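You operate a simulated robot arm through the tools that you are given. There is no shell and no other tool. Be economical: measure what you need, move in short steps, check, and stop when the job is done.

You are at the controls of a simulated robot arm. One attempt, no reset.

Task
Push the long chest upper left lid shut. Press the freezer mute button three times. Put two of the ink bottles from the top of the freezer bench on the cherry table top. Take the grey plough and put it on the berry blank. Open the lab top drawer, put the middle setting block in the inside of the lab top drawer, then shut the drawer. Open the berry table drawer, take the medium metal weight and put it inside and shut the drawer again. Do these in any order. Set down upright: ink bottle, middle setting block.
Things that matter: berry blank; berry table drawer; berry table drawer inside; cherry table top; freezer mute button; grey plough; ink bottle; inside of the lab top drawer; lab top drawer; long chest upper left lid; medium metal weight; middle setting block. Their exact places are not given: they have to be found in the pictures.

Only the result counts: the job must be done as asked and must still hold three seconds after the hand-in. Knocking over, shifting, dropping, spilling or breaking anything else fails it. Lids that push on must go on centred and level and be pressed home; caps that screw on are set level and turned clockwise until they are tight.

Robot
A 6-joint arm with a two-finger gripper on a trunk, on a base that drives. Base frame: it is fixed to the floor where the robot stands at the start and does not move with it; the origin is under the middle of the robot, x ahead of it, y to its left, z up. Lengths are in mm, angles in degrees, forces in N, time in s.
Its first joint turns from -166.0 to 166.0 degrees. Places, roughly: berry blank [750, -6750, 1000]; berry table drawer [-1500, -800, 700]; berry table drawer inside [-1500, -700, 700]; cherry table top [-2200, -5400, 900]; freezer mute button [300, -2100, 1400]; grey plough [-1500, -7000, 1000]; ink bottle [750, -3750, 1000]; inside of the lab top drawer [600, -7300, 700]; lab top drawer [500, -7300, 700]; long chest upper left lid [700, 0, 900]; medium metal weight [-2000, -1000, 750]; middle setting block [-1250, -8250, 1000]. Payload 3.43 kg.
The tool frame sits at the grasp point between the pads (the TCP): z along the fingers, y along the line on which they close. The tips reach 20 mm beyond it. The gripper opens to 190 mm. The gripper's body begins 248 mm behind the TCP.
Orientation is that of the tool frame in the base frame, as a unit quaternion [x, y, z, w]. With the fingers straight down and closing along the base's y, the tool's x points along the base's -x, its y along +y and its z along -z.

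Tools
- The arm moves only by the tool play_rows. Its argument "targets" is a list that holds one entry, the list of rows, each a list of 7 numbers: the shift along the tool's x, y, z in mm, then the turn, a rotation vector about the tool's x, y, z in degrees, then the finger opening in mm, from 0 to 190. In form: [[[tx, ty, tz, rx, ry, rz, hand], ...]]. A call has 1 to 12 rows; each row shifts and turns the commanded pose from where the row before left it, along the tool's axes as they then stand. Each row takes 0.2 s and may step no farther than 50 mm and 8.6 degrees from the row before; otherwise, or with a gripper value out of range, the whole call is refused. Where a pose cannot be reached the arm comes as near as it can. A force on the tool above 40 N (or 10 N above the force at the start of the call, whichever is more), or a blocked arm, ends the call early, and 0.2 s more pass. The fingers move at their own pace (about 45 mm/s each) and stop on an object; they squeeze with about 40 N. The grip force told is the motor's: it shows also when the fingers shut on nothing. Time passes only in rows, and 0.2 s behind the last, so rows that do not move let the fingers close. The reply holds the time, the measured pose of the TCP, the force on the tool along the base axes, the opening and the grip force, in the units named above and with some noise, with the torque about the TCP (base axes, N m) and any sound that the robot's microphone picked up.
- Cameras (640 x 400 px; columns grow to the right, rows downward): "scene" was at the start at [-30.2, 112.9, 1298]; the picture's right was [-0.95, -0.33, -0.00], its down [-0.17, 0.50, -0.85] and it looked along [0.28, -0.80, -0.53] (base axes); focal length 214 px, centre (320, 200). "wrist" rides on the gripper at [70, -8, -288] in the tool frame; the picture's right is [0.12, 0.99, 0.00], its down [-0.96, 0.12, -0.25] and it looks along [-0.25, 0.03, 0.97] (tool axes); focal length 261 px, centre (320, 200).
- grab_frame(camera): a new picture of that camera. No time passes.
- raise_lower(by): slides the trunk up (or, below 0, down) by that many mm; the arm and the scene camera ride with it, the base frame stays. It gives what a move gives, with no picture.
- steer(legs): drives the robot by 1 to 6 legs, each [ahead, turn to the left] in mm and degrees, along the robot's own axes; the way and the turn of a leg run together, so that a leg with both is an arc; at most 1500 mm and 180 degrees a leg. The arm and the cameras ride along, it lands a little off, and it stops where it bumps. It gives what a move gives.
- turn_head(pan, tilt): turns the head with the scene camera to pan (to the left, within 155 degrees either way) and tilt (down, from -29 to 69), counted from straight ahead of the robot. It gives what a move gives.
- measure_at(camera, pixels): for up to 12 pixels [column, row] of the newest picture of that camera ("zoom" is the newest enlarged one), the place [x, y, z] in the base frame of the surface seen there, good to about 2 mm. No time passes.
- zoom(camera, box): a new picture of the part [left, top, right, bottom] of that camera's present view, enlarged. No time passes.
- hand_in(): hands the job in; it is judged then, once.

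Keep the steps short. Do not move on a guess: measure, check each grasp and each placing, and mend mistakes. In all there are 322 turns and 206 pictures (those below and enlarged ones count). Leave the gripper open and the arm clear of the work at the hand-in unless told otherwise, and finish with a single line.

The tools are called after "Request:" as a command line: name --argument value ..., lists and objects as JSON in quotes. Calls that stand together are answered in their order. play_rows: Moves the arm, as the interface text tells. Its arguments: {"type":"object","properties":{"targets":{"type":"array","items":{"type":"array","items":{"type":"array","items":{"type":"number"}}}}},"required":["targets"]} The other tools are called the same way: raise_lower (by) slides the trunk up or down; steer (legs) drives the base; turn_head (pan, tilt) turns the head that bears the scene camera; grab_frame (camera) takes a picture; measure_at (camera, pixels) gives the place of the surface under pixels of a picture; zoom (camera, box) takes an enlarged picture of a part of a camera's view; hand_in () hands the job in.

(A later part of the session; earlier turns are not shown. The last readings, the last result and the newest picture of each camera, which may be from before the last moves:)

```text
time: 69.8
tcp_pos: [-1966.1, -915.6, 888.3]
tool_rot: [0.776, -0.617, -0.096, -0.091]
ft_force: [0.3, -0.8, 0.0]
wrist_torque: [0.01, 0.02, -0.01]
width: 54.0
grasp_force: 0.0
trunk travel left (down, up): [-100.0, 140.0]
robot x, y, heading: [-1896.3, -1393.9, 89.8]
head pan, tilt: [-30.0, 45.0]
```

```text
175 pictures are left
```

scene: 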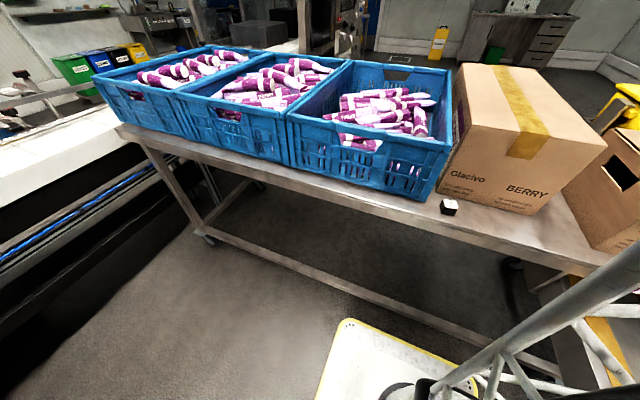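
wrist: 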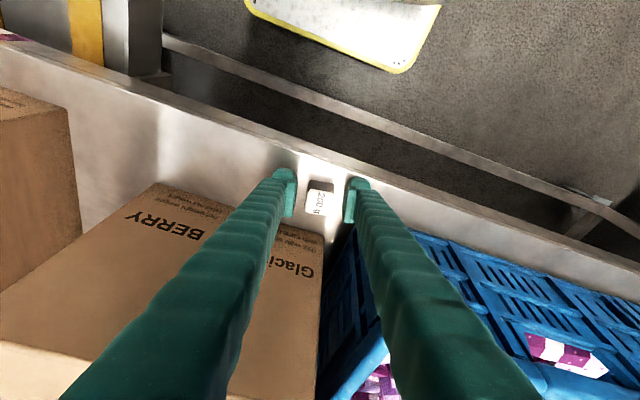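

The cube is between the pads. I close.

Request:
play_rows --targets '[[[0, 0, 0, 0, 0, 0, 20], [0, 0, 0, 0, 0, 0, 20], [0, 0, 0, 0, 0, 0, 20], [0, 0, 0, 0, 0, 0, 20]]]'

Request:
zoom --camera "wrist" --box '[260, 140, 400, 228]'

```text
time: 70.8
tcp_pos: [-1966.8, -914.3, 889.4]
tool_rot: [0.776, -0.617, -0.095, -0.092]
ft_force: [-0.3, 0.9, 0.6]
wrist_torque: [0.03, -0.02, 0.03]
width: 31.0
grasp_force: 40.2
trunk travel left (down, up): [-100.0, 140.0]
robot x, y, heading: [-1897.1, -1391.0, 89.6]
head pan, tilt: [-30.0, 45.0]
```

```text
4.55 times, centred on (330, 184) of wrist
```

zoom: 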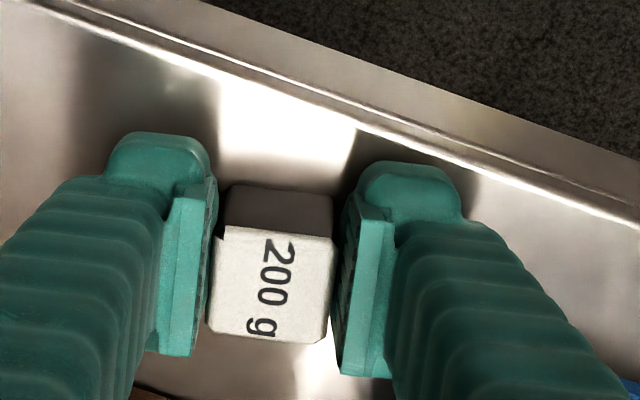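

The grip is good (31 mm, 40 N). I lift, straighten, and move toward the drawer, keeping a wide radius.

Request:
play_rows --targets '[[[0, 0, -30, 0, 0, 0, 20], [0, 0, -45, 0, 0, 0, 20], [0, 0, -48, 0, 0, 0, 20], [0, 0, -48, 0, 0, 0, 20], [0, 0, -48, 0, 0, 0, 20], [0, 0, -30, 0, 7.5, 0, 20], [0, 0, 0, 0, 7.5, 0, 20]]]'

```text
time: 72.5
tcp_pos: [-1957.7, -983.3, 1130.0]
tool_rot: [0.782, -0.623, 0.006, -0.01]
ft_force: [0.0, -1.9, 1.5]
wrist_torque: [0.42, 0.09, 0.03]
width: 19.8
grasp_force: 0.1
trunk travel left (down, up): [-100.0, 140.0]
robot x, y, heading: [-1896.8, -1392.8, 89.7]
head pan, tilt: [-30.0, 45.0]
```

The weight slipped out. I look where it went.

Request:
grab_frame --camera "wrist"

Request:
grab_frame --camera "scene"

```text
173 pictures are left
```

wrist: 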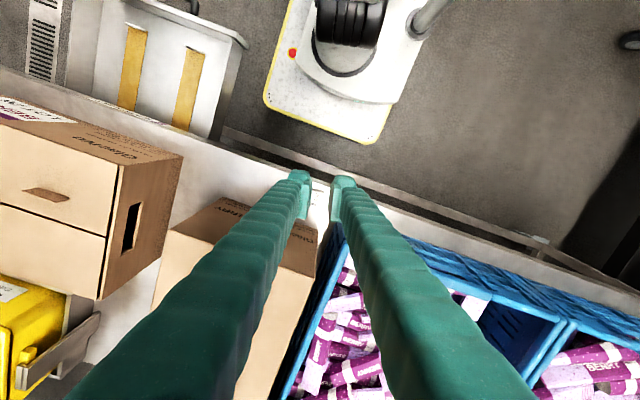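

```text
172 pictures are left
```

scene: 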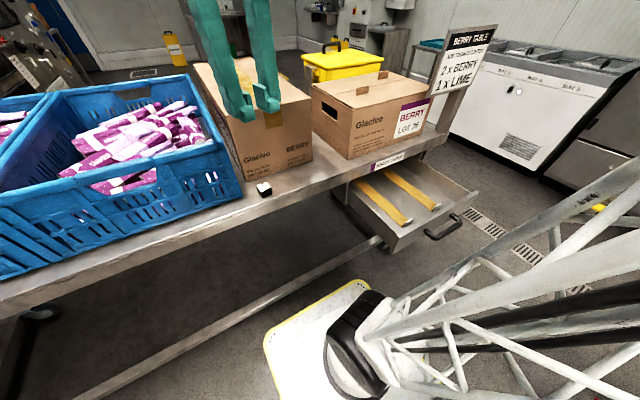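

Request:
zoom --camera "scene" --box '[235, 170, 285, 205]'

Request:
measure_at --camera "zoom" --pixels '[[325, 170], [275, 160], [340, 215], [410, 170], [350, 125], [340, 290]]'

```text
11.43 times, centred on (260, 188) of scene
```

zoom: 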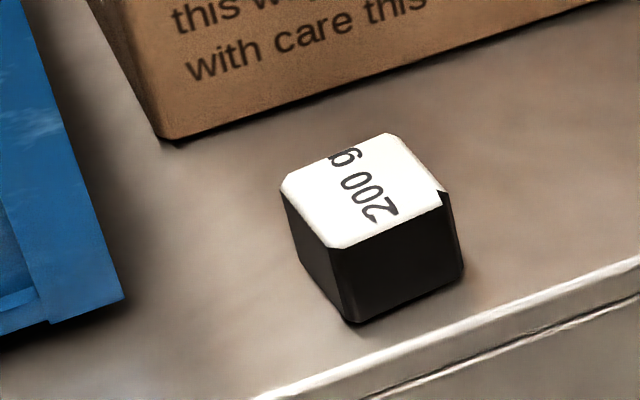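

```text
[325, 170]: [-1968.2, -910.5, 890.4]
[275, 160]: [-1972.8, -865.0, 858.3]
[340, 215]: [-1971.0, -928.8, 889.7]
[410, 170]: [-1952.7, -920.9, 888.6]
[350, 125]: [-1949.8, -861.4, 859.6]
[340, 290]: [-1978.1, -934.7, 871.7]
```

The weight stands on the table, moved a bit toward the edge. I open and look at it again from the wrist.

Request:
play_rows --targets '[[[0, 0, 0, 0, 0, 0, 46], [0, 0, 0, 0, 0, 0, 46]]]'

Request:
zoom --camera "wrist" --box '[260, 140, 400, 228]'

Request:
measure_at --camera "zoom" --pixels '[[246, 170], [300, 180], [290, 235], [238, 225], [268, 202]]'

```text
time: 73.0
tcp_pos: [-1957.4, -980.9, 1129.7]
tool_rot: [0.782, -0.623, 0.007, -0.009]
ft_force: [1.3, 0.9, 0.0]
wrist_torque: [0.02, 0.03, 0.0]
width: 46.1
grasp_force: 0.0
trunk travel left (down, up): [-100.0, 140.0]
robot x, y, heading: [-1892.4, -1394.1, 90.0]
head pan, tilt: [-30.0, 45.0]
```

```text
4.55 times, centred on (330, 184) of wrist
```

zoom: 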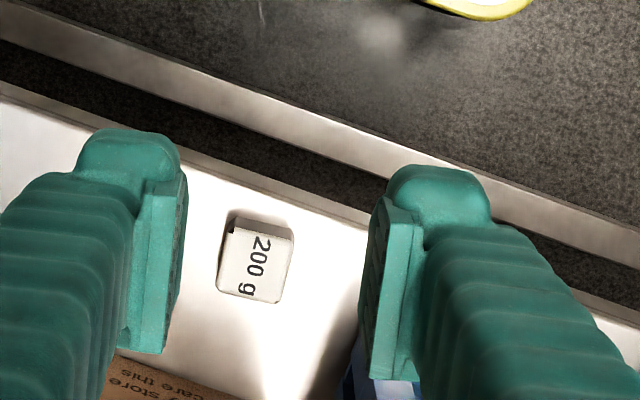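

```text
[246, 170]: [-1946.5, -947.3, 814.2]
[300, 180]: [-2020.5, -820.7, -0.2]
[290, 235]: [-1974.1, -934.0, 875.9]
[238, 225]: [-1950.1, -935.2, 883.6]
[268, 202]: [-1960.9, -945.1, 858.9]
```

Request:
measure_at --camera "zoom" --pixels '[[234, 232], [288, 243], [276, 298], [222, 288], [256, 265], [570, 370]]'

```text
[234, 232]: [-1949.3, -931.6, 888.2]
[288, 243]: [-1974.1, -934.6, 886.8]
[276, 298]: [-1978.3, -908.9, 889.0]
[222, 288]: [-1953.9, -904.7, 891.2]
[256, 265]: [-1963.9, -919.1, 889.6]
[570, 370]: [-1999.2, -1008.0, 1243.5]
```

Cube centre (-1964, -919), yaw ≈ 8°. I level the tool, align the yaw and descend vertically until just above the cube.

Request:
play_rows --targets '[[[0, 0, 0, -1.3, 0, 5, 46], [-30, -0.9, 25, 0, 0, 0, 46], [-30, -0.9, 25, 0, 0, 0, 46], [0, 0, 45, 0, 0, 0, 46], [0, 0, 45, 0, 0, 0, 46], [0, 0, 45, 0, 0, 0, 46]]]'

Request:
grab_frame --camera "wrist"

```text
time: 74.5
tcp_pos: [-1963.3, -922.0, 942.2]
tool_rot: [0.754, -0.657, -0.001, -0.002]
ft_force: [0.5, -0.7, 0.1]
wrist_torque: [0.08, 0.03, -0.03]
width: 45.8
grasp_force: 0.1
trunk travel left (down, up): [-100.0, 140.0]
robot x, y, heading: [-1895.9, -1390.6, 89.5]
head pan, tilt: [-30.0, 45.0]
```

```text
169 pictures are left
```

wrist: 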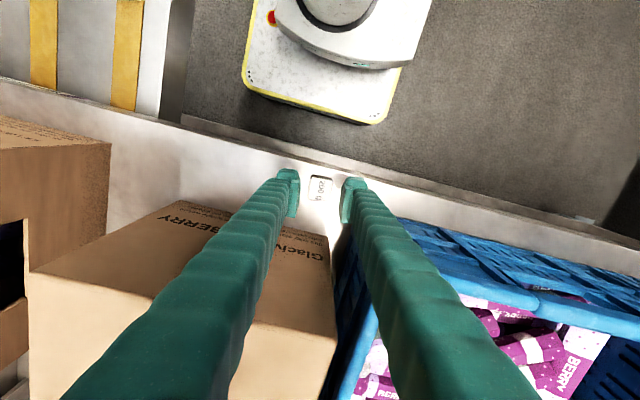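

Aligned and clear. I go down to z 881 and close fully.

Request:
play_rows --targets '[[[0, 0, 25, 0, 0, 0, 46], [0, 0, 25, 0, 0, 0, 46], [0, 0, 11, 0, 0, 0, 46], [0, 0, 0, 0, 0, 0, 0], [0, 0, 0, 0, 0, 0, 0], [0, 0, 0, 0, 0, 0, 0]]]'

Request:
zoom --camera "wrist" --box '[260, 140, 400, 228]'

```text
time: 75.8
tcp_pos: [-1961.7, -920.0, 883.5]
tool_rot: [0.754, -0.656, 0.0, -0.001]
ft_force: [-0.1, -0.2, 0.2]
wrist_torque: [0.01, 0.03, 0.02]
width: 30.8
grasp_force: 40.0
trunk travel left (down, up): [-100.0, 140.0]
robot x, y, heading: [-1897.0, -1391.9, 89.8]
head pan, tilt: [-30.0, 45.0]
```

```text
4.55 times, centred on (330, 184) of wrist
```

zoom: 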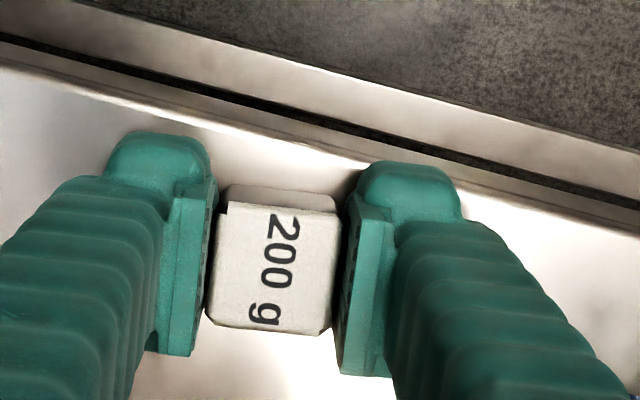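

Request:
play_rows --targets '[[[0, 0, -8, 0, 0, 0, 0], [0, 0, -12, 0, 0, 0, 0], [0, 0, -20, 0, 0, 0, 0]]]'

Request:
grab_frame --camera "wrist"

```text
time: 76.7
tcp_pos: [-1963.5, -919.5, 923.4]
tool_rot: [0.754, -0.657, 0.0, -0.001]
ft_force: [0.0, 0.1, -1.5]
wrist_torque: [-0.02, -0.06, 0.0]
width: 30.9
grasp_force: 40.7
trunk travel left (down, up): [-100.0, 140.0]
robot x, y, heading: [-1897.1, -1390.3, 89.6]
head pan, tilt: [-30.0, 45.0]
```

```text
167 pictures are left
```

wrist: 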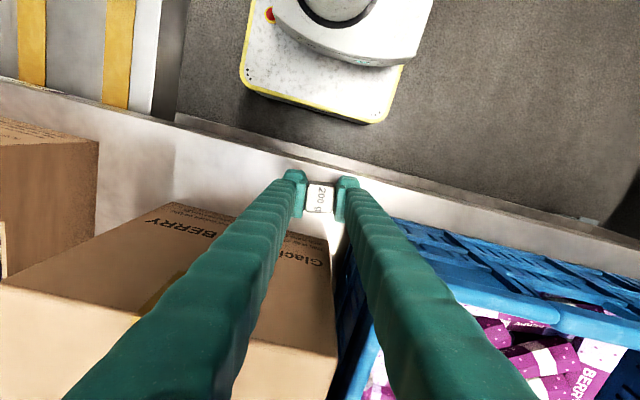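

It holds. I lift clear of the boxes and carry it toward the drawer.

Request:
play_rows --targets '[[[0, 0, -40, 0, 0, 0, 0], [0, 0, -45, 0, 0, 0, 0], [0, 0, -45, 0, 0, 0, 0], [0, 0, -45, 0, 0, 0, 0], [0, 0, -45, 0, 0, 0, 0]]]'

Request:
play_rows --targets '[[[12.8, -44.9, 0, 0, 0, 0, 0], [12.8, -44.9, 0, 0, 0, 0, 0], [12.8, -44.9, 0, 0, 0, 0, 0], [12.8, -44.9, 0, 0, 0, 0, 0], [12.8, -44.9, 0, 0, 0, 0, 0], [12.8, -44.9, 0, 0, 0, 0, 0], [12.8, -44.9, 0, 0, 0, 0, 0], [12.8, -44.9, 0, 0, 0, 0, 0], [12.8, -44.9, 0, 0, 0, 0, 0], [12.8, -44.9, 0, 0, 0, 0, 0]]]'

Request:
grab_frame --camera "wrist"

```text
time: 77.8
tcp_pos: [-1965.0, -922.9, 1146.5]
tool_rot: [0.754, -0.657, 0.0, -0.001]
ft_force: [0.7, -1.0, -2.1]
wrist_torque: [0.0, 0.0, 0.03]
width: 31.0
grasp_force: 40.0
trunk travel left (down, up): [-100.0, 140.0]
robot x, y, heading: [-1896.4, -1392.2, 89.7]
head pan, tilt: [-30.0, 45.0]
```

```text
time: 80.0
tcp_pos: [-1501.3, -984.5, 1142.6]
tool_rot: [0.754, -0.657, -0.001, -0.001]
ft_force: [-0.4, -1.0, -1.5]
wrist_torque: [0.05, -0.18, 0.0]
width: 31.0
grasp_force: 39.7
trunk travel left (down, up): [-100.0, 140.0]
robot x, y, heading: [-1897.7, -1393.5, 89.4]
head pan, tilt: [-30.0, 45.0]
```

```text
166 pictures are left
```

wrist: 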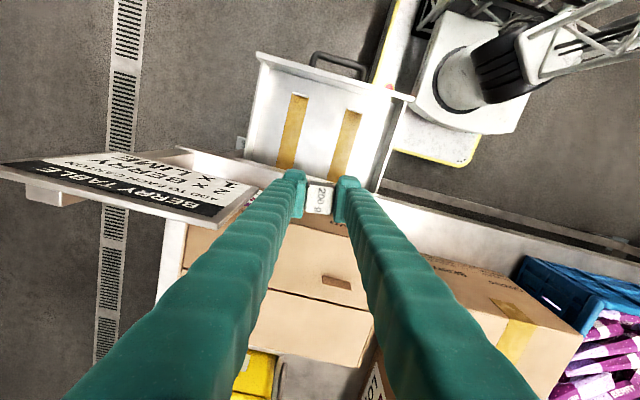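

Request:
measure_at --camera "wrist" --pixels '[[320, 120], [300, 80], [375, 100], [265, 70], [265, 140], [360, 180], [330, 140], [310, 60], [200, 180]]'

```text
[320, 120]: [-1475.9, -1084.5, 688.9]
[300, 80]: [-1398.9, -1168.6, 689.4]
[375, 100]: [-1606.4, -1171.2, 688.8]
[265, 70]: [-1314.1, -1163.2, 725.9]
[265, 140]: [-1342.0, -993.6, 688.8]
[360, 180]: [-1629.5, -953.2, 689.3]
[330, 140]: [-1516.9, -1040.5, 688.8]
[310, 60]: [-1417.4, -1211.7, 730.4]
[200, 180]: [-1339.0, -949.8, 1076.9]
```

Drawer floor z 689. I'll put the weight at about (-1485, -1080).

Request:
play_rows --targets '[[[48, -1.3, 0, 0, 0, 0, 0], [48, -1.3, 0, 0, 0, 0, 0], [0, 0, 45, 0, 0, 0, 0], [0, 0, 45, 0, 0, 0, 0], [0, 0, 45, 0, 0, 0, 0], [0, 0, 45, 0, 0, 0, 0], [0, 0, 45, 0, 0, 0, 0], [0, 0, 45, 0, 0, 0, 0], [0, 0, 45, 0, 0, 0, 0], [0, 0, 45, 0, 0, 0, 0], [0, 0, 45, 0, 0, 0, 0]]]'

Request:
play_rows --targets '[[[0, 0, 12, 0, 0, 0, 0], [0, 0, 10, 0, 0, 0, 0]]]'

Request:
grab_frame --camera "wrist"

```text
time: 82.5
tcp_pos: [-1483.9, -1080.2, 736.4]
tool_rot: [0.755, -0.656, -0.001, -0.003]
ft_force: [0.8, 0.8, -1.7]
wrist_torque: [0.08, -0.12, 0.01]
width: 30.6
grasp_force: 40.1
trunk travel left (down, up): [-100.0, 140.0]
robot x, y, heading: [-1895.4, -1392.3, 89.7]
head pan, tilt: [-30.0, 45.0]
```

```text
time: 83.0
tcp_pos: [-1484.6, -1078.2, 713.7]
tool_rot: [0.754, -0.657, -0.001, -0.003]
ft_force: [-0.1, -0.5, -2.0]
wrist_torque: [0.03, -0.04, 0.02]
width: 30.9
grasp_force: 39.1
trunk travel left (down, up): [-100.0, 140.0]
robot x, y, heading: [-1899.3, -1394.2, 89.7]
head pan, tilt: [-30.0, 45.0]
```

```text
165 pictures are left
```

wrist: 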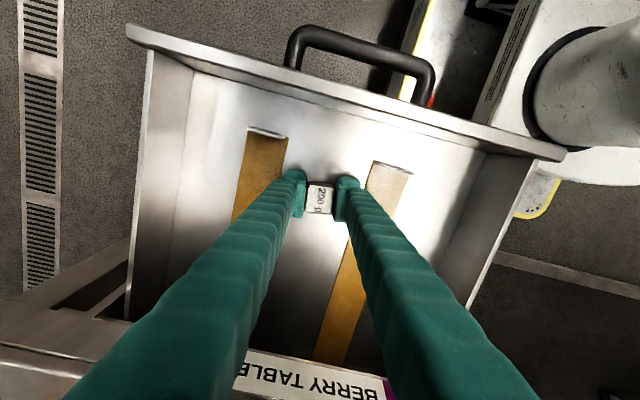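

Request:
play_rows --targets '[[[0, 0, 2, 0, 0, 0, 0], [0, 0, 0, 0, 0, 0, 50], [0, 0, 0, 0, 0, 0, 50], [0, 0, -20, 0, 0, 0, 50], [0, 0, -40, 0, 0, 0, 50], [0, 0, -45, 0, 0, 0, 30], [0, 0, -45, 0, 0, 0, 0]]]'

Request:
grab_frame --camera "wrist"

```text
time: 84.7
tcp_pos: [-1483.4, -1073.8, 851.3]
tool_rot: [0.753, -0.658, -0.004, 0.008]
ft_force: [-0.2, -0.4, 0.0]
wrist_torque: [0.0, -0.02, -0.02]
width: 0.0
grasp_force: 2.5
trunk travel left (down, up): [-100.0, 140.0]
robot x, y, heading: [-1900.3, -1394.6, 89.6]
head pan, tilt: [-30.0, 45.0]
```

```text
164 pictures are left
```

wrist: 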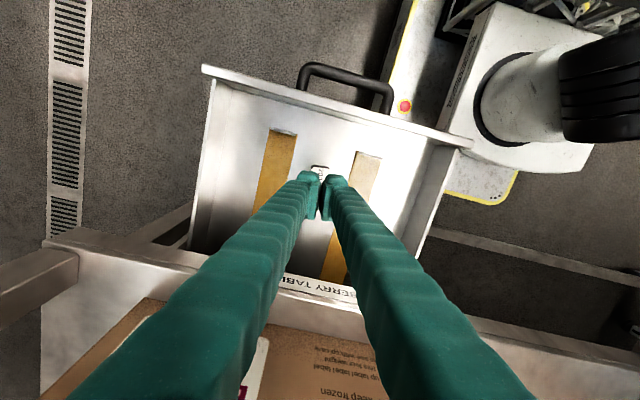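

The weight is in the drawer. I go in front of the handle to push the drawer shut.

Request:
play_rows --targets '[[[44.5, 8.2, 0, 0, 0, 0, 0], [44.5, 8.2, 0, 0, 0, 0, 0], [44.5, 8.2, 0, 0, 0, 0, 0], [44.5, 8.2, 0, 0, 0, 0, 0], [44.5, 8.2, 0, 0, 0, 0, 0]]]'

Request:
grab_frame --camera "wrist"

```text
time: 85.8
tcp_pos: [-1486.6, -1303.9, 858.5]
tool_rot: [0.755, -0.656, -0.005, 0.004]
ft_force: [2.2, -0.6, -0.7]
wrist_torque: [0.06, 0.57, 0.03]
width: 0.2
grasp_force: 34.4
trunk travel left (down, up): [-100.0, 140.0]
robot x, y, heading: [-1899.0, -1389.2, 89.4]
head pan, tilt: [-30.0, 45.0]
```

```text
163 pictures are left
```

wrist: 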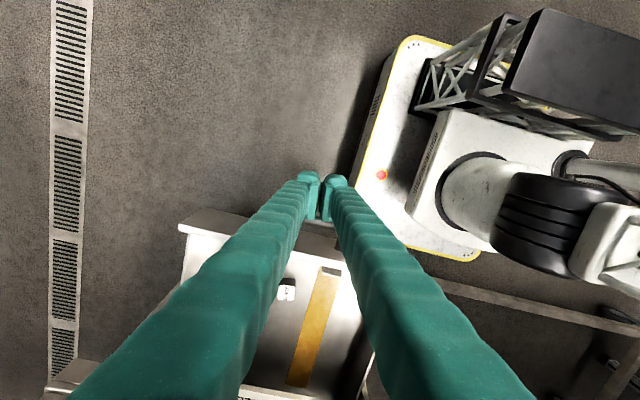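

Request:
play_rows --targets '[[[0, 0, 41, 0, 0, 0, 0], [0, 0, 41, 0, 0, 0, 0], [0, 0, 40, 0, 0, 0, 0]]]'

Request:
play_rows --targets '[[[-24.75, -3.5, 0, 0, 0, 0, 0], [-24.75, -3.5, 0, 0, 0, 0, 0], [-24.75, -3.5, 0, 0, 0, 0, 0], [-24.75, -3.5, 0, 0, 0, 0, 0], [-24.75, -3.5, 0, 0, 0, 0, 0], [-24.75, -3.5, 0, 0, 0, 0, 0], [-24.75, -3.5, 0, 0, 0, 0, 0], [-24.75, -3.5, 0, 0, 0, 0, 0], [-24.75, -3.5, 0, 0, 0, 0, 0], [-24.75, -3.5, 0, 0, 0, 0, 0], [-20, -2.8, 0, 0, 0, 0, 0], [-15, -2, 0, 0, 0, 0, 0]]]'

Request:
grab_frame --camera "wrist"

```text
time: 86.7
tcp_pos: [-1495.4, -1303.1, 739.5]
tool_rot: [0.754, -0.657, 0.001, -0.001]
ft_force: [-0.3, -0.2, 0.2]
wrist_torque: [0.04, -0.11, 0.03]
width: 0.1
grasp_force: 34.3
trunk travel left (down, up): [-100.0, 140.0]
robot x, y, heading: [-1898.9, -1393.8, 89.9]
head pan, tilt: [-30.0, 45.0]
```

```text
time: 89.2
tcp_pos: [-1495.0, -1021.8, 741.1]
tool_rot: [0.754, -0.657, 0.0, -0.001]
ft_force: [-0.1, -9.1, 1.7]
wrist_torque: [-0.09, 0.01, -0.07]
width: 0.1
grasp_force: 34.2
trunk travel left (down, up): [-100.0, 140.0]
robot x, y, heading: [-1897.8, -1390.4, 89.7]
head pan, tilt: [-30.0, 45.0]
```

```text
162 pictures are left
```

wrist: 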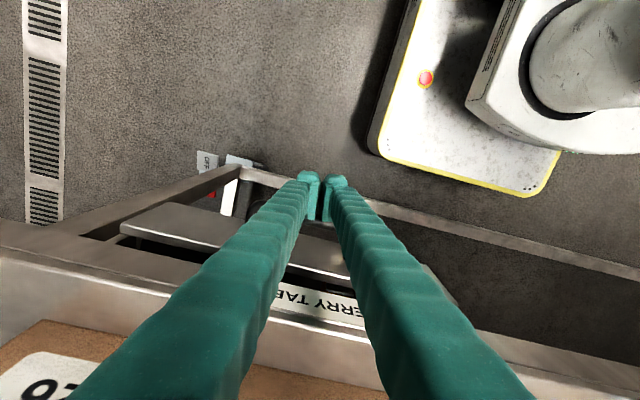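

A bit of gap remains; I push further in small steps until it stops.

Request:
play_rows --targets '[[[-8, -1.1, 0, 0, 0, 0, 0], [-8, -1.1, 0, 0, 0, 0, 0], [-8, -1.1, 0, 0, 0, 0, 0], [-8, -1.1, 0, 0, 0, 0, 0], [-8, -1.1, 0, 0, 0, 0, 0], [-8, -1.1, 0, 0, 0, 0, 0]]]'

Request:
grab_frame --camera "wrist"

```text
time: 89.6
tcp_pos: [-1495.9, -1020.8, 741.3]
tool_rot: [0.754, -0.657, 0.0, 0.002]
ft_force: [2.9, -11.6, 8.4]
wrist_torque: [0.09, -0.04, -0.2]
width: 0.0
grasp_force: 33.9
trunk travel left (down, up): [-100.0, 140.0]
robot x, y, heading: [-1900.4, -1392.6, 89.4]
head pan, tilt: [-30.0, 45.0]
stopped in row 1: the force on the tool passed its limit at 54 N (the readings are from after the stop); the commanded pose is now the measured one
```

```text
161 pictures are left
```

wrist: 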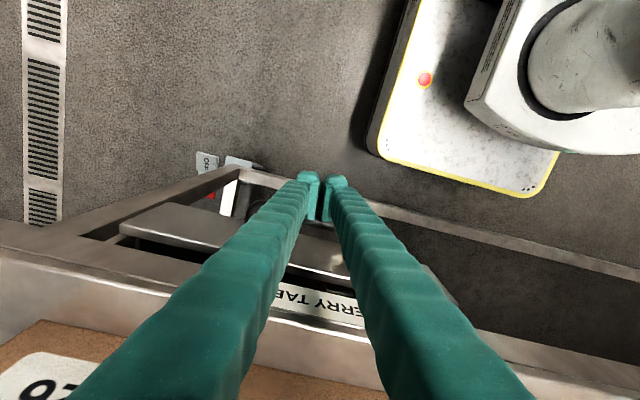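

The drawer is shut (same place as at the start, 54 N stop). I back off, rise, and stow the arm ahead of the robot.

Request:
play_rows --targets '[[[30, 0, 0, 0, 0, 0, 0], [0, 0, -48, 0, 0, 0, 0], [0, 0, -48, 0, 0, 0, 0], [0, 0, -48, 0, 0, 0, 0], [0, 0, -48, 0, 0, 0, 0], [0, 0, -48, 0, 0, 0, 0], [0, 0, -48, 0, 0, 0, 0], [0, 0, -48, 0, 0, 0, 0], [0, 0, -48, 0, 0, 0, 0], [0, 0, -26, 0, 0, 0, 0]]]'

Request:
play_rows --targets '[[[-14, 44, 0, 0, 0, 0, 0], [-14, 44, 0, 0, 0, 0, 0], [-10, 44, 0, 0, 0, 0, 0], [-6, 44, 0, 0, 0, 0, 0], [-6, 44, 0, 0, 0, 0, 0], [-6, 44, 0, 0, 0, 0, 0], [-6, 44, 0, 0, 0, 0, 0], [-6, 44, 0, 0, 0, 0, 0], [-6, 44, 0, 0, 0, 0, 0]]]'

Request:
turn_head --pan -50 --tilt 20

Request:
grab_frame --camera "scene"

```text
time: 91.8
tcp_pos: [-1488.4, -1045.9, 1151.8]
tool_rot: [0.754, -0.657, 0.001, 0.001]
ft_force: [0.5, 0.3, -1.0]
wrist_torque: [0.0, 0.05, -0.03]
width: 0.0
grasp_force: 34.1
trunk travel left (down, up): [-100.0, 140.0]
robot x, y, heading: [-1893.2, -1392.4, 89.7]
head pan, tilt: [-30.0, 45.0]
```

```text
time: 92.8
tcp_pos: [-1605.1, -978.9, 1083.3]
tool_rot: [0.751, -0.655, 0.004, 0.082]
ft_force: [-0.1, -0.9, 0.0]
wrist_torque: [0.05, -0.06, -0.02]
width: 0.0
grasp_force: 34.0
trunk travel left (down, up): [-100.0, 140.0]
robot x, y, heading: [-1898.4, -1394.1, 89.3]
head pan, tilt: [-30.0, 45.0]
stopped in row 4: the arm was blocked; the commanded pose is now the measured one
```

```text
time: 93.6
tcp_pos: [-1604.6, -978.9, 1083.6]
tool_rot: [0.751, -0.655, 0.004, 0.083]
ft_force: [-0.1, 0.2, -0.8]
wrist_torque: [-0.02, -0.03, 0.03]
width: 0.2
grasp_force: 34.1
trunk travel left (down, up): [-100.0, 140.0]
robot x, y, heading: [-1896.5, -1391.6, 89.4]
head pan, tilt: [-50.0, 20.0]
```

```text
160 pictures are left
```

scene: 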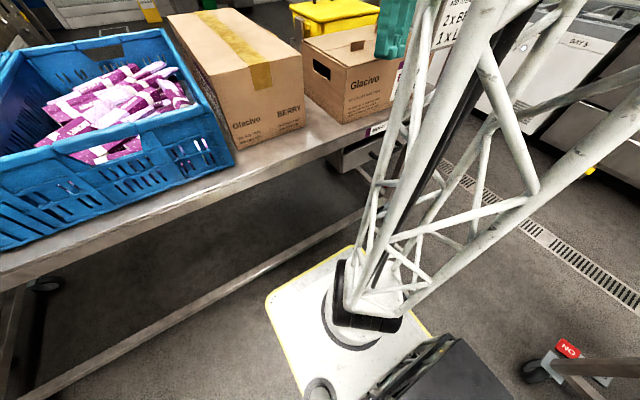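

The arm lagged/was blocked and sagged to z 1083. I level it and rise before moving on.

Request:
play_rows --targets '[[[0, 0, -25, 3.4, -3.3, 0, 0], [0, 0, -25, 3.5, -3.3, 0, 0], [0, 0, -30, 0, 0, 0, 0]]]'

```text
time: 94.6
tcp_pos: [-1582.6, -954.6, 1133.9]
tool_rot: [0.752, -0.658, 0.0, 0.029]
ft_force: [-0.4, 0.1, 0.4]
wrist_torque: [0.09, -0.02, 0.0]
width: 0.2
grasp_force: 34.7
trunk travel left (down, up): [-100.0, 140.0]
robot x, y, heading: [-1897.2, -1390.7, 89.3]
head pan, tilt: [-50.0, 20.0]
stopped in row 3: the arm was blocked; the commanded pose is now the measured one
```

Request:
grab_frame --camera "wrist"

Request:
turn_head --pan -30 --tilt -15

Request:
grab_frame --camera "scene"

```text
159 pictures are left
```

wrist: 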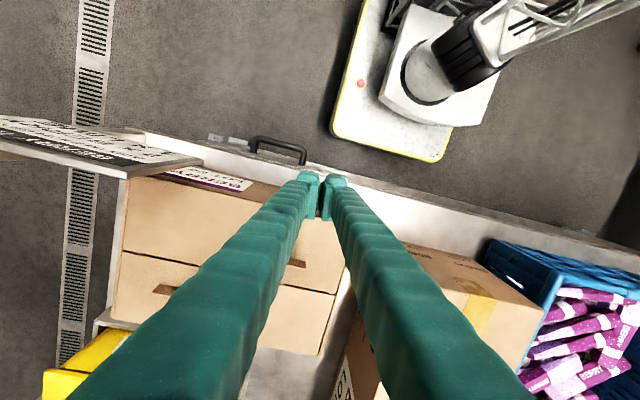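

```text
time: 95.7
tcp_pos: [-1582.5, -953.4, 1135.3]
tool_rot: [0.753, -0.658, 0.0, 0.029]
ft_force: [-0.2, 0.0, -0.2]
wrist_torque: [0.0, -0.01, 0.0]
width: 0.0
grasp_force: 34.3
trunk travel left (down, up): [-100.0, 140.0]
robot x, y, heading: [-1895.0, -1392.8, 89.2]
head pan, tilt: [-30.0, -15.0]
```

```text
158 pictures are left
```

scene: 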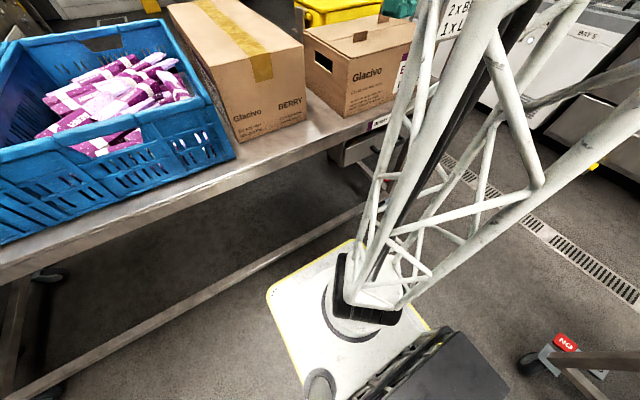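

The scene view barely changed with the head command, so the upper arm may be jammed against the head. I turn the head to the left, away from it.

Request:
turn_head --pan 60 --tilt 20

Request:
grab_frame --camera "scene"

```text
time: 97.3
tcp_pos: [-1582.6, -953.7, 1135.7]
tool_rot: [0.753, -0.658, 0.0, 0.029]
ft_force: [0.1, -1.0, 0.2]
wrist_torque: [-0.01, -0.02, 0.02]
width: 0.0
grasp_force: 34.2
trunk travel left (down, up): [-100.0, 140.0]
robot x, y, heading: [-1898.1, -1390.3, 89.5]
head pan, tilt: [60.0, 20.0]
```

```text
157 pictures are left
```

scene: 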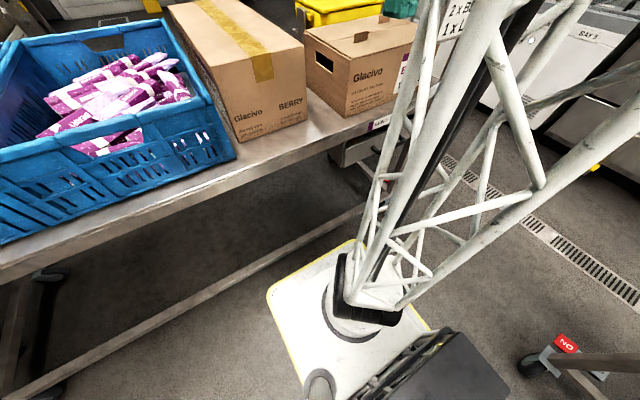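

The head seems jammed. I move the arm back the way it came (right), then try the head again.

Request:
play_rows --targets '[[[0, -30, 0, 0, 0, 0, 0], [0, -40, 0, 0, 0, 0, 0], [0, -40, 0, 0, 0, 0, 0]]]'

Request:
grab_frame --camera "scene"

```text
time: 98.1
tcp_pos: [-1476.3, -942.5, 1131.7]
tool_rot: [0.753, -0.657, 0.0, 0.027]
ft_force: [-1.5, 0.3, 0.0]
wrist_torque: [0.09, -0.21, -0.01]
width: 0.0
grasp_force: 34.8
trunk travel left (down, up): [-100.0, 140.0]
robot x, y, heading: [-1894.9, -1392.4, 89.3]
head pan, tilt: [60.0, 20.0]
```

```text
156 pictures are left
```

scene: 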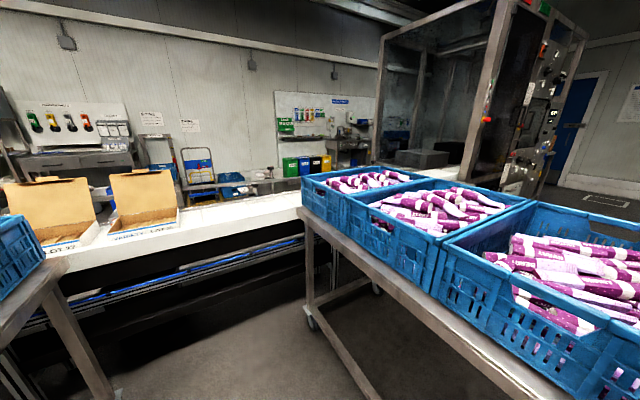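

Confirmed: the head had been in the arm's way. Now with the head turned left, I bring the arm to the front.

Request:
play_rows --targets '[[[0, 0, -18, 2.3, -2, 0, 0], [-1.6, 42.4, 0, 0, 0, 0, 0], [-1.6, 42.4, 0, 0, 0, 0, 0], [-1.6, 42.4, 0, 0, 0, 0, 0], [-1.6, 42.4, 0, 0, 0, 0, 0], [-1.6, 42.4, 0, 0, 0, 0, 0], [-1.6, 42.4, 0, 0, 0, 0, 0], [-1.6, 42.4, 0, 0, 0, 0, 0], [-1.6, 42.4, 0, 0, 0, 0, 0], [-1.6, 42.4, 0, 0, 0, 0, 0], [-1.6, 42.4, 0, 0, 0, 0, 0]]]'

Request:
grab_frame --camera "scene"

```text
time: 100.5
tcp_pos: [-1894.6, -979.6, 1151.1]
tool_rot: [0.754, -0.657, -0.001, 0.001]
ft_force: [0.8, 0.4, 0.0]
wrist_torque: [-0.04, 0.03, -0.01]
width: 0.1
grasp_force: 34.1
trunk travel left (down, up): [-100.0, 140.0]
robot x, y, heading: [-1898.4, -1392.1, 89.3]
head pan, tilt: [60.0, 20.0]
```

```text
155 pictures are left
```

scene: 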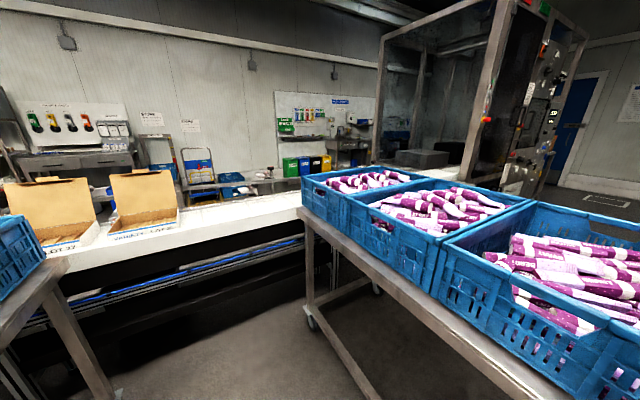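

The arm is in front. I turn right and drive out of the aisle.

Request:
steer --legs '[[0, -90], [1400, 0]]'

Request:
turn_head --pan -45 --tilt 10

Request:
grab_frame --camera "scene"

```text
time: 111.5
tcp_pos: [-91.3, -1417.0, 1152.2]
tool_rot: [-0.066, 0.998, 0.001, 0.0]
ft_force: [-0.1, -0.7, 0.0]
wrist_torque: [-0.05, -0.02, 0.0]
width: 0.0
grasp_force: 34.4
trunk travel left (down, up): [-100.0, 140.0]
robot x, y, heading: [-506.9, -1412.1, -1.0]
head pan, tilt: [60.0, 20.0]
```

```text
time: 113.3
tcp_pos: [-92.3, -1417.8, 1151.4]
tool_rot: [-0.067, 0.998, 0.0, -0.001]
ft_force: [-0.8, 0.1, -0.4]
wrist_torque: [-0.01, 0.01, -0.01]
width: 0.0
grasp_force: 34.5
trunk travel left (down, up): [-100.0, 140.0]
robot x, y, heading: [-505.4, -1411.7, -0.5]
head pan, tilt: [-45.0, 10.0]
```

```text
154 pictures are left
```

scene: 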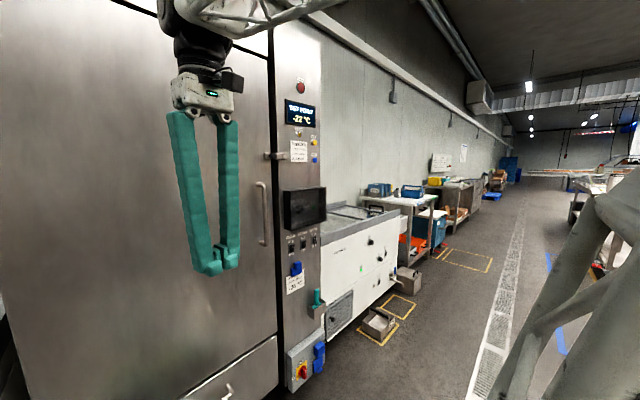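

I see the freezer and its control panel. I zoom in to find the mute button.

Request:
zoom --camera "scene" --box '[265, 70, 345, 300]'

Request:
measure_at --camera "scene" --pixels '[[313, 143], [315, 157], [300, 87], [300, 115], [285, 200], [310, 110]]'

```text
1.74 times, centred on (305, 185) of scene
```

zoom: 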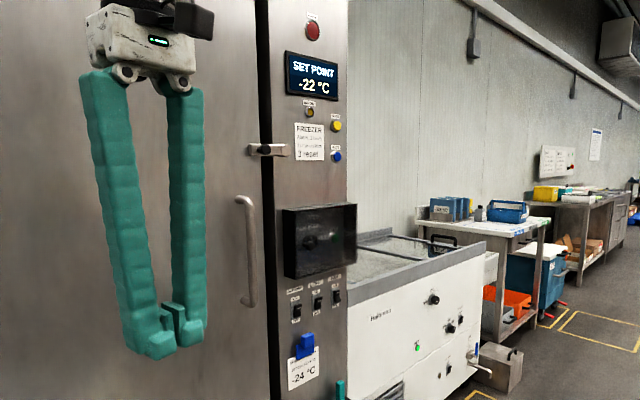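

```text
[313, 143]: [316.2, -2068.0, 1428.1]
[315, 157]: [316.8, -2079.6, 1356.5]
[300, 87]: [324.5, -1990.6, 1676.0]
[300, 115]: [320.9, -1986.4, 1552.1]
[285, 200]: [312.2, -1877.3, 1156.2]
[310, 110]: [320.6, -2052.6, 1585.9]
```

Yellow and blue buttons at z 1428 and 1356. I drive in front of the panel and read the labels.

Request:
steer --legs '[[0, -90], [640, 0], [0, 90]]'

Request:
turn_head --pan 20 --tilt 0

Request:
grab_frame --camera "scene"

```text
time: 124.8
tcp_pos: [-78.1, -2047.1, 1150.4]
tool_rot: [-0.08, 0.997, 0.001, -0.001]
ft_force: [-0.5, -0.4, -0.2]
wrist_torque: [0.01, 0.01, 0.0]
width: 0.0
grasp_force: 34.5
trunk travel left (down, up): [-100.0, 140.0]
robot x, y, heading: [-489.1, -2053.1, 0.9]
head pan, tilt: [-45.0, 10.0]
```

```text
time: 126.2
tcp_pos: [-78.1, -2046.3, 1151.1]
tool_rot: [-0.081, 0.997, 0.0, 0.0]
ft_force: [0.6, 0.6, 0.1]
wrist_torque: [-0.01, 0.03, 0.01]
width: 0.0
grasp_force: 34.5
trunk travel left (down, up): [-100.0, 140.0]
robot x, y, heading: [-492.3, -2055.4, 1.0]
head pan, tilt: [20.0, 0.0]
```

```text
152 pictures are left
```

scene: 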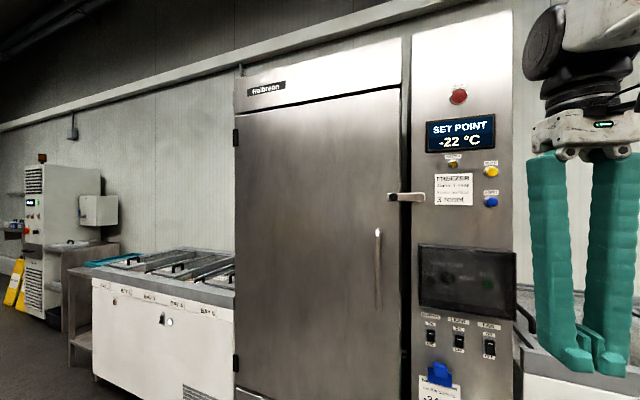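

Request:
zoom --camera "scene" --box '[420, 80, 516, 215]'

Request:
measure_at --camera "scene" --pixels '[[491, 171], [491, 202], [500, 171], [482, 173], [458, 97], [470, 130], [505, 210]]'

```text
2.96 times, centred on (468, 148) of scene
```

zoom: 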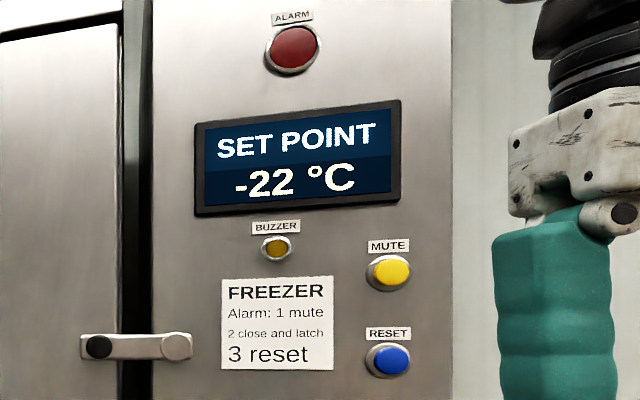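

```text
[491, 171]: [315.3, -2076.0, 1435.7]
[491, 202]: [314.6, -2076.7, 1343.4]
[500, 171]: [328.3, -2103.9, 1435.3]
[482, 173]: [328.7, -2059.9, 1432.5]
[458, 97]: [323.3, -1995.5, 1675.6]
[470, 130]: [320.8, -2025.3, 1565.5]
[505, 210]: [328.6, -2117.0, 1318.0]
```

The yellow button is MUTE at about (315, -2077, 1434), with the panel at x 328. I raise the trunk, square the yaw, and extend ahead.

Request:
raise_lower --by 138

Request:
play_rows --targets '[[[0, 0, 0, 0, 0, 4.7, 0], [0, 0, 0, 0, 0, 4.6, 0], [-45, 0, 0, 0, 0, 0, 0], [-45, 0, 0, 0, 0, 0, 0], [-45, 0, 0, 0, 0, 0, 0], [-45, 0, 0, 0, 0, 0, 0]]]'

Request:
play_rows --targets '[[[0, 0, 0, 0, -8.2, 0, 0], [0, 0, 0, 0, -8.2, 0, 0], [0, 0, 0, 0, -8.2, 0, 0], [0, 0, 0, 0, -8.2, 0, 0], [0, 0, 0, 0, -8.2, 0, 0], [0, 0, 0, 0, -8.2, 0, 0], [0, 0, 0, 0, -8.2, 0, 0], [0, 0, 0, 0, -8.2, 0, 0], [0, 0, 0, 0, -8.2, 0, 0], [0, 0, 0, 0, -8.2, 0, 0], [0, 0, 0, 0, -8, 0, 0]]]'

Request:
grab_frame --camera "scene"

```text
time: 127.8
tcp_pos: [-77.9, -2047.2, 1288.8]
tool_rot: [-0.079, 0.997, 0.001, 0.0]
ft_force: [-0.2, -0.6, 0.5]
wrist_torque: [0.01, 0.0, 0.04]
width: 0.0
grasp_force: 34.6
trunk travel left (down, up): [-238.0, 2.0]
robot x, y, heading: [-492.5, -2055.2, 0.9]
head pan, tilt: [20.0, 0.0]
```

```text
time: 129.2
tcp_pos: [101.6, -2046.4, 1290.1]
tool_rot: [0.001, 1.0, 0.0, 0.0]
ft_force: [-1.7, -0.6, 0.2]
wrist_torque: [-0.01, -0.29, -0.05]
width: 0.0
grasp_force: 34.2
trunk travel left (down, up): [-238.0, 2.0]
robot x, y, heading: [-490.0, -2054.1, 0.8]
head pan, tilt: [20.0, 0.0]
```

```text
time: 131.6
tcp_pos: [109.7, -2045.9, 1322.4]
tool_rot: [-0.002, 0.711, -0.001, 0.704]
ft_force: [-0.8, -1.4, 0.7]
wrist_torque: [0.06, 0.04, 0.22]
width: 0.0
grasp_force: 34.3
out of reach, approached as far as the arm can: row 10, 11
trunk travel left (down, up): [-238.0, 2.0]
robot x, y, heading: [-488.0, -2056.8, 1.0]
head pan, tilt: [20.0, 0.0]
```

```text
150 pictures are left
```

scene: 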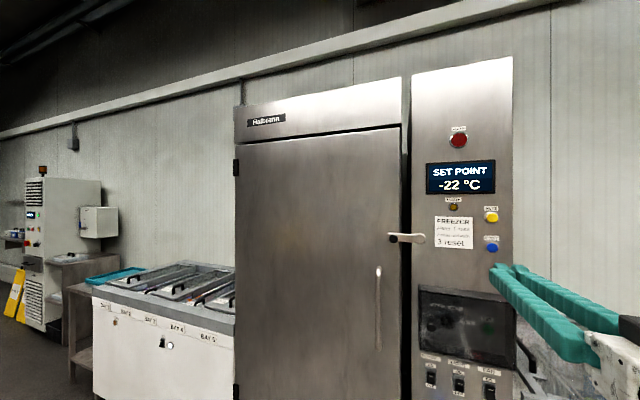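

Request:
measure_at --camera "scene" --pixels '[[491, 217], [487, 217], [495, 217], [491, 213], [491, 248]]'

Request:
play_rows --targets '[[[-35, -10, 0, 0, 0, 0, 0], [-35, -11, 0, 0, 0, 0, 0], [-35, -10, 0, 0, 0, 0, 0], [0, 0, 40, 0, 0, 0, 0], [0, 0, 40, 0, 0, 0, 0]]]'

```text
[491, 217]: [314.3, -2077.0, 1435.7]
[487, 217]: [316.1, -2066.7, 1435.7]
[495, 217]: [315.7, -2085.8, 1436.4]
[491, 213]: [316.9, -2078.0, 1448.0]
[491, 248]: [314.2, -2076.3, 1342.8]
```

```text
time: 132.8
tcp_pos: [188.9, -2078.2, 1423.6]
tool_rot: [0.002, 0.707, 0.0, 0.707]
ft_force: [-1.3, 0.2, 1.2]
wrist_torque: [0.04, 0.12, -0.03]
width: 0.0
grasp_force: 34.4
trunk travel left (down, up): [-238.0, 2.0]
robot x, y, heading: [-493.1, -2053.8, 1.0]
head pan, tilt: [20.0, 0.0]
```

Button centre (315, -2077, 1436). I raise 12 and move the tips to ~10 mm in front of it.

Request:
play_rows --targets '[[[-12, 1, 0, 0, 0, 0, 0], [0, 0, 45, 0, 0, 0, 0], [0, 0, 40, 0, 0, 0, 0], [0, 0, 6, 0, 0, 0, 0]]]'

Request:
zoom --camera "scene" --box '[440, 180, 560, 290]'

```text
time: 133.8
tcp_pos: [281.2, -2077.0, 1436.6]
tool_rot: [0.001, 0.708, -0.001, 0.706]
ft_force: [-0.2, -0.2, 0.3]
wrist_torque: [0.0, -0.01, 0.01]
width: 0.0
grasp_force: 34.2
trunk travel left (down, up): [-238.0, 2.0]
robot x, y, heading: [-492.3, -2048.9, 0.9]
head pan, tilt: [20.0, 0.0]
```

```text
3.64 times, centred on (500, 235) of scene
```

zoom: 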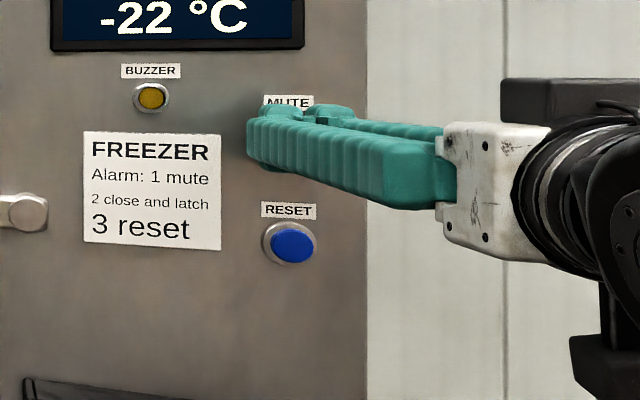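

The tips are in front of the button. I press gently in small steps.

Request:
play_rows --targets '[[[0, 0, 5, 0, 0, 0, 0], [0, 0, 4, 0, 0, 0, 0], [0, 0, 4, 0, 0, 0, 0], [0, 0, 3, 0, 0, 0, 0], [0, 0, 3, 0, 0, 0, 0], [0, 0, 3, 0, 0, 0, 0]]]'

```text
time: 135.2
tcp_pos: [301.9, -2075.7, 1437.3]
tool_rot: [0.0, 0.707, -0.001, 0.707]
ft_force: [-8.0, 0.8, -0.1]
wrist_torque: [-0.01, 0.02, 0.05]
width: 6.0
grasp_force: 34.4
trunk travel left (down, up): [-238.0, 2.0]
robot x, y, heading: [-491.6, -2051.9, 0.8]
head pan, tilt: [20.0, 0.0]
heard: click
```

One click. I release fully, then press a second time.

Request:
play_rows --targets '[[[0, 0, -10, 0, 0, 0, 0], [0, 0, -12, 0, 0, 0, 0], [0, 0, 0, 0, 0, 0, 0]]]'

Request:
play_rows --targets '[[[0, 0, 5, 0, 0, 0, 0], [0, 0, 4, 0, 0, 0, 0], [0, 0, 4, 0, 0, 0, 0], [0, 0, 3, 0, 0, 0, 0], [0, 0, 3, 0, 0, 0, 0], [0, 0, 3, 0, 0, 0, 0]]]'

Request:
play_rows --targets '[[[0, 0, -10, 0, 0, 0, 0], [0, 0, -12, 0, 0, 0, 0], [0, 0, 0, 0, 0, 0, 0]]]'

```text
time: 136.0
tcp_pos: [280.4, -2077.7, 1437.0]
tool_rot: [0.0, 0.707, 0.0, 0.707]
ft_force: [0.1, -0.2, 0.0]
wrist_torque: [0.0, -0.01, 0.01]
width: 0.0
grasp_force: 34.3
trunk travel left (down, up): [-238.0, 2.0]
robot x, y, heading: [-490.6, -2056.6, 1.2]
head pan, tilt: [20.0, 0.0]
```

```text
time: 137.4
tcp_pos: [302.3, -2076.2, 1436.4]
tool_rot: [0.0, 0.707, 0.0, 0.707]
ft_force: [-8.0, -1.4, 0.8]
wrist_torque: [-0.05, -0.02, -0.02]
width: 5.9
grasp_force: 34.2
trunk travel left (down, up): [-238.0, 2.0]
robot x, y, heading: [-490.2, -2054.0, 1.1]
head pan, tilt: [20.0, 0.0]
heard: click
```

```text
time: 138.2
tcp_pos: [281.8, -2076.7, 1435.4]
tool_rot: [0.002, 0.707, -0.001, 0.707]
ft_force: [-0.8, -0.2, 0.8]
wrist_torque: [-0.03, 0.04, 0.0]
width: 0.0
grasp_force: 34.2
trunk travel left (down, up): [-238.0, 2.0]
robot x, y, heading: [-492.1, -2054.9, 1.0]
head pan, tilt: [20.0, 0.0]
```

Two clicks. Third press, then a full retreat.

Request:
play_rows --targets '[[[0, 0, 5, 0, 0, 0, 0], [0, 0, 4, 0, 0, 0, 0], [0, 0, 4, 0, 0, 0, 0], [0, 0, 3, 0, 0, 0, 0], [0, 0, 3, 0, 0, 0, 0], [0, 0, 3, 0, 0, 0, 0]]]'

Request:
play_rows --targets '[[[0, 0, -10, 0, 0, 0, 0], [0, 0, -40, 0, 0, 0, 0], [0, 0, -45, 0, 0, 0, 0], [0, 0, -45, 0, 0, 0, 0]]]'

```text
time: 139.6
tcp_pos: [301.7, -2076.1, 1437.6]
tool_rot: [0.002, 0.707, -0.001, 0.707]
ft_force: [-8.1, -1.1, 0.4]
wrist_torque: [0.02, 0.0, -0.06]
width: 6.4
grasp_force: 34.4
trunk travel left (down, up): [-238.0, 2.0]
robot x, y, heading: [-488.4, -2053.2, 0.7]
head pan, tilt: [20.0, 0.0]
heard: click
```

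```text
time: 140.6
tcp_pos: [164.5, -2076.7, 1435.3]
tool_rot: [0.001, 0.708, 0.001, 0.706]
ft_force: [0.9, -0.9, -0.5]
wrist_torque: [0.03, -0.11, 0.08]
width: 0.2
grasp_force: 33.7
trunk travel left (down, up): [-238.0, 2.0]
robot x, y, heading: [-491.9, -2054.9, 1.0]
head pan, tilt: [20.0, 0.0]
```

Three clicks. I turn the tool down again and stow.

Request:
play_rows --targets '[[[0, 0, 0, 0, 8.2, 0, 0], [0, 0, 0, 0, 8.2, 0, 0], [0, 0, 0, 0, 8.2, 0, 0], [0, 0, 0, 0, 8.2, 0, 0], [0, 0, 0, 0, 8.2, 0, 0], [0, 0, 0, 0, 8.2, 0, 0], [0, 0, 0, 0, 8.2, 0, 0], [0, 0, 0, 0, 8.2, 0, 0], [0, 0, 0, 0, 8.2, 0, 0], [0, 0, 0, 0, 8.2, 0, 0], [0, 0, 0, 0, 8, 0, 0]]]'

Request:
play_rows --targets '[[[40, 0, 25, 0, 0, 0, 0], [40, 0, 25, 0, 0, 0, 0], [40, 0, 25, 0, 0, 0, 0], [40, 0, 25, 0, 0, 0, 0], [40, 0, 25, 0, 0, 0, 0], [40, 0, 25, 0, 0, 0, 0]]]'

Request:
raise_lower --by -138

Request:
turn_head --pan -65 --tilt 20

Request:
grab_frame --camera "scene"

```text
time: 143.0
tcp_pos: [130.4, -2181.5, 1439.0]
tool_rot: [-0.046, 0.989, 0.099, 0.096]
ft_force: [-0.5, -0.9, 0.8]
wrist_torque: [-0.02, -0.07, -0.01]
width: 0.0
grasp_force: 34.0
out of reach, approached as far as the arm can: row 1, 2, 5, 6, 7, 8, 9, 10, 11
trunk travel left (down, up): [-238.0, 2.0]
robot x, y, heading: [-488.4, -2051.5, 1.2]
head pan, tilt: [20.0, 0.0]
```

```text
time: 144.4
tcp_pos: [-71.8, -2168.1, 1241.5]
tool_rot: [-0.049, 0.989, 0.105, 0.094]
ft_force: [1.3, 0.0, -0.5]
wrist_torque: [0.13, 0.25, 0.12]
width: 0.0
grasp_force: 34.0
trunk travel left (down, up): [-238.0, 2.0]
robot x, y, heading: [-490.3, -2054.9, 0.7]
head pan, tilt: [20.0, 0.0]
```

```text
time: 146.1
tcp_pos: [-73.1, -2169.3, 1105.5]
tool_rot: [-0.046, 0.989, 0.104, 0.094]
ft_force: [0.0, 0.1, -0.1]
wrist_torque: [0.0, 0.01, 0.0]
width: 0.1
grasp_force: 34.9
trunk travel left (down, up): [-100.0, 140.0]
robot x, y, heading: [-496.1, -2054.4, 1.3]
head pan, tilt: [20.0, 0.0]
```

```text
time: 147.7
tcp_pos: [-72.7, -2169.7, 1106.4]
tool_rot: [-0.047, 0.989, 0.104, 0.094]
ft_force: [1.3, -0.1, -0.1]
wrist_torque: [-0.01, 0.0, 0.01]
width: 0.3
grasp_force: 34.6
trunk travel left (down, up): [-100.0, 140.0]
robot x, y, heading: [-493.2, -2051.1, 0.8]
head pan, tilt: [-65.0, 20.0]
```

```text
148 pictures are left
```

scene: 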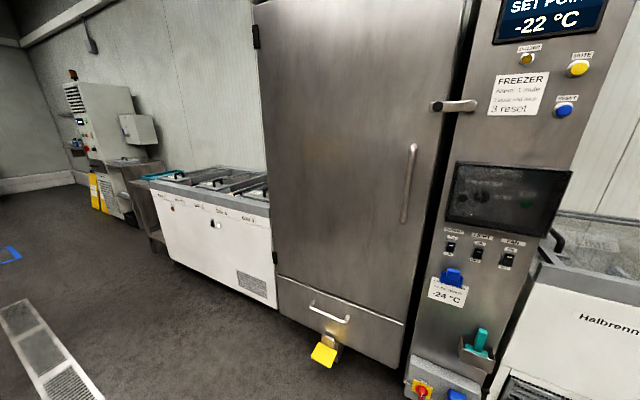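

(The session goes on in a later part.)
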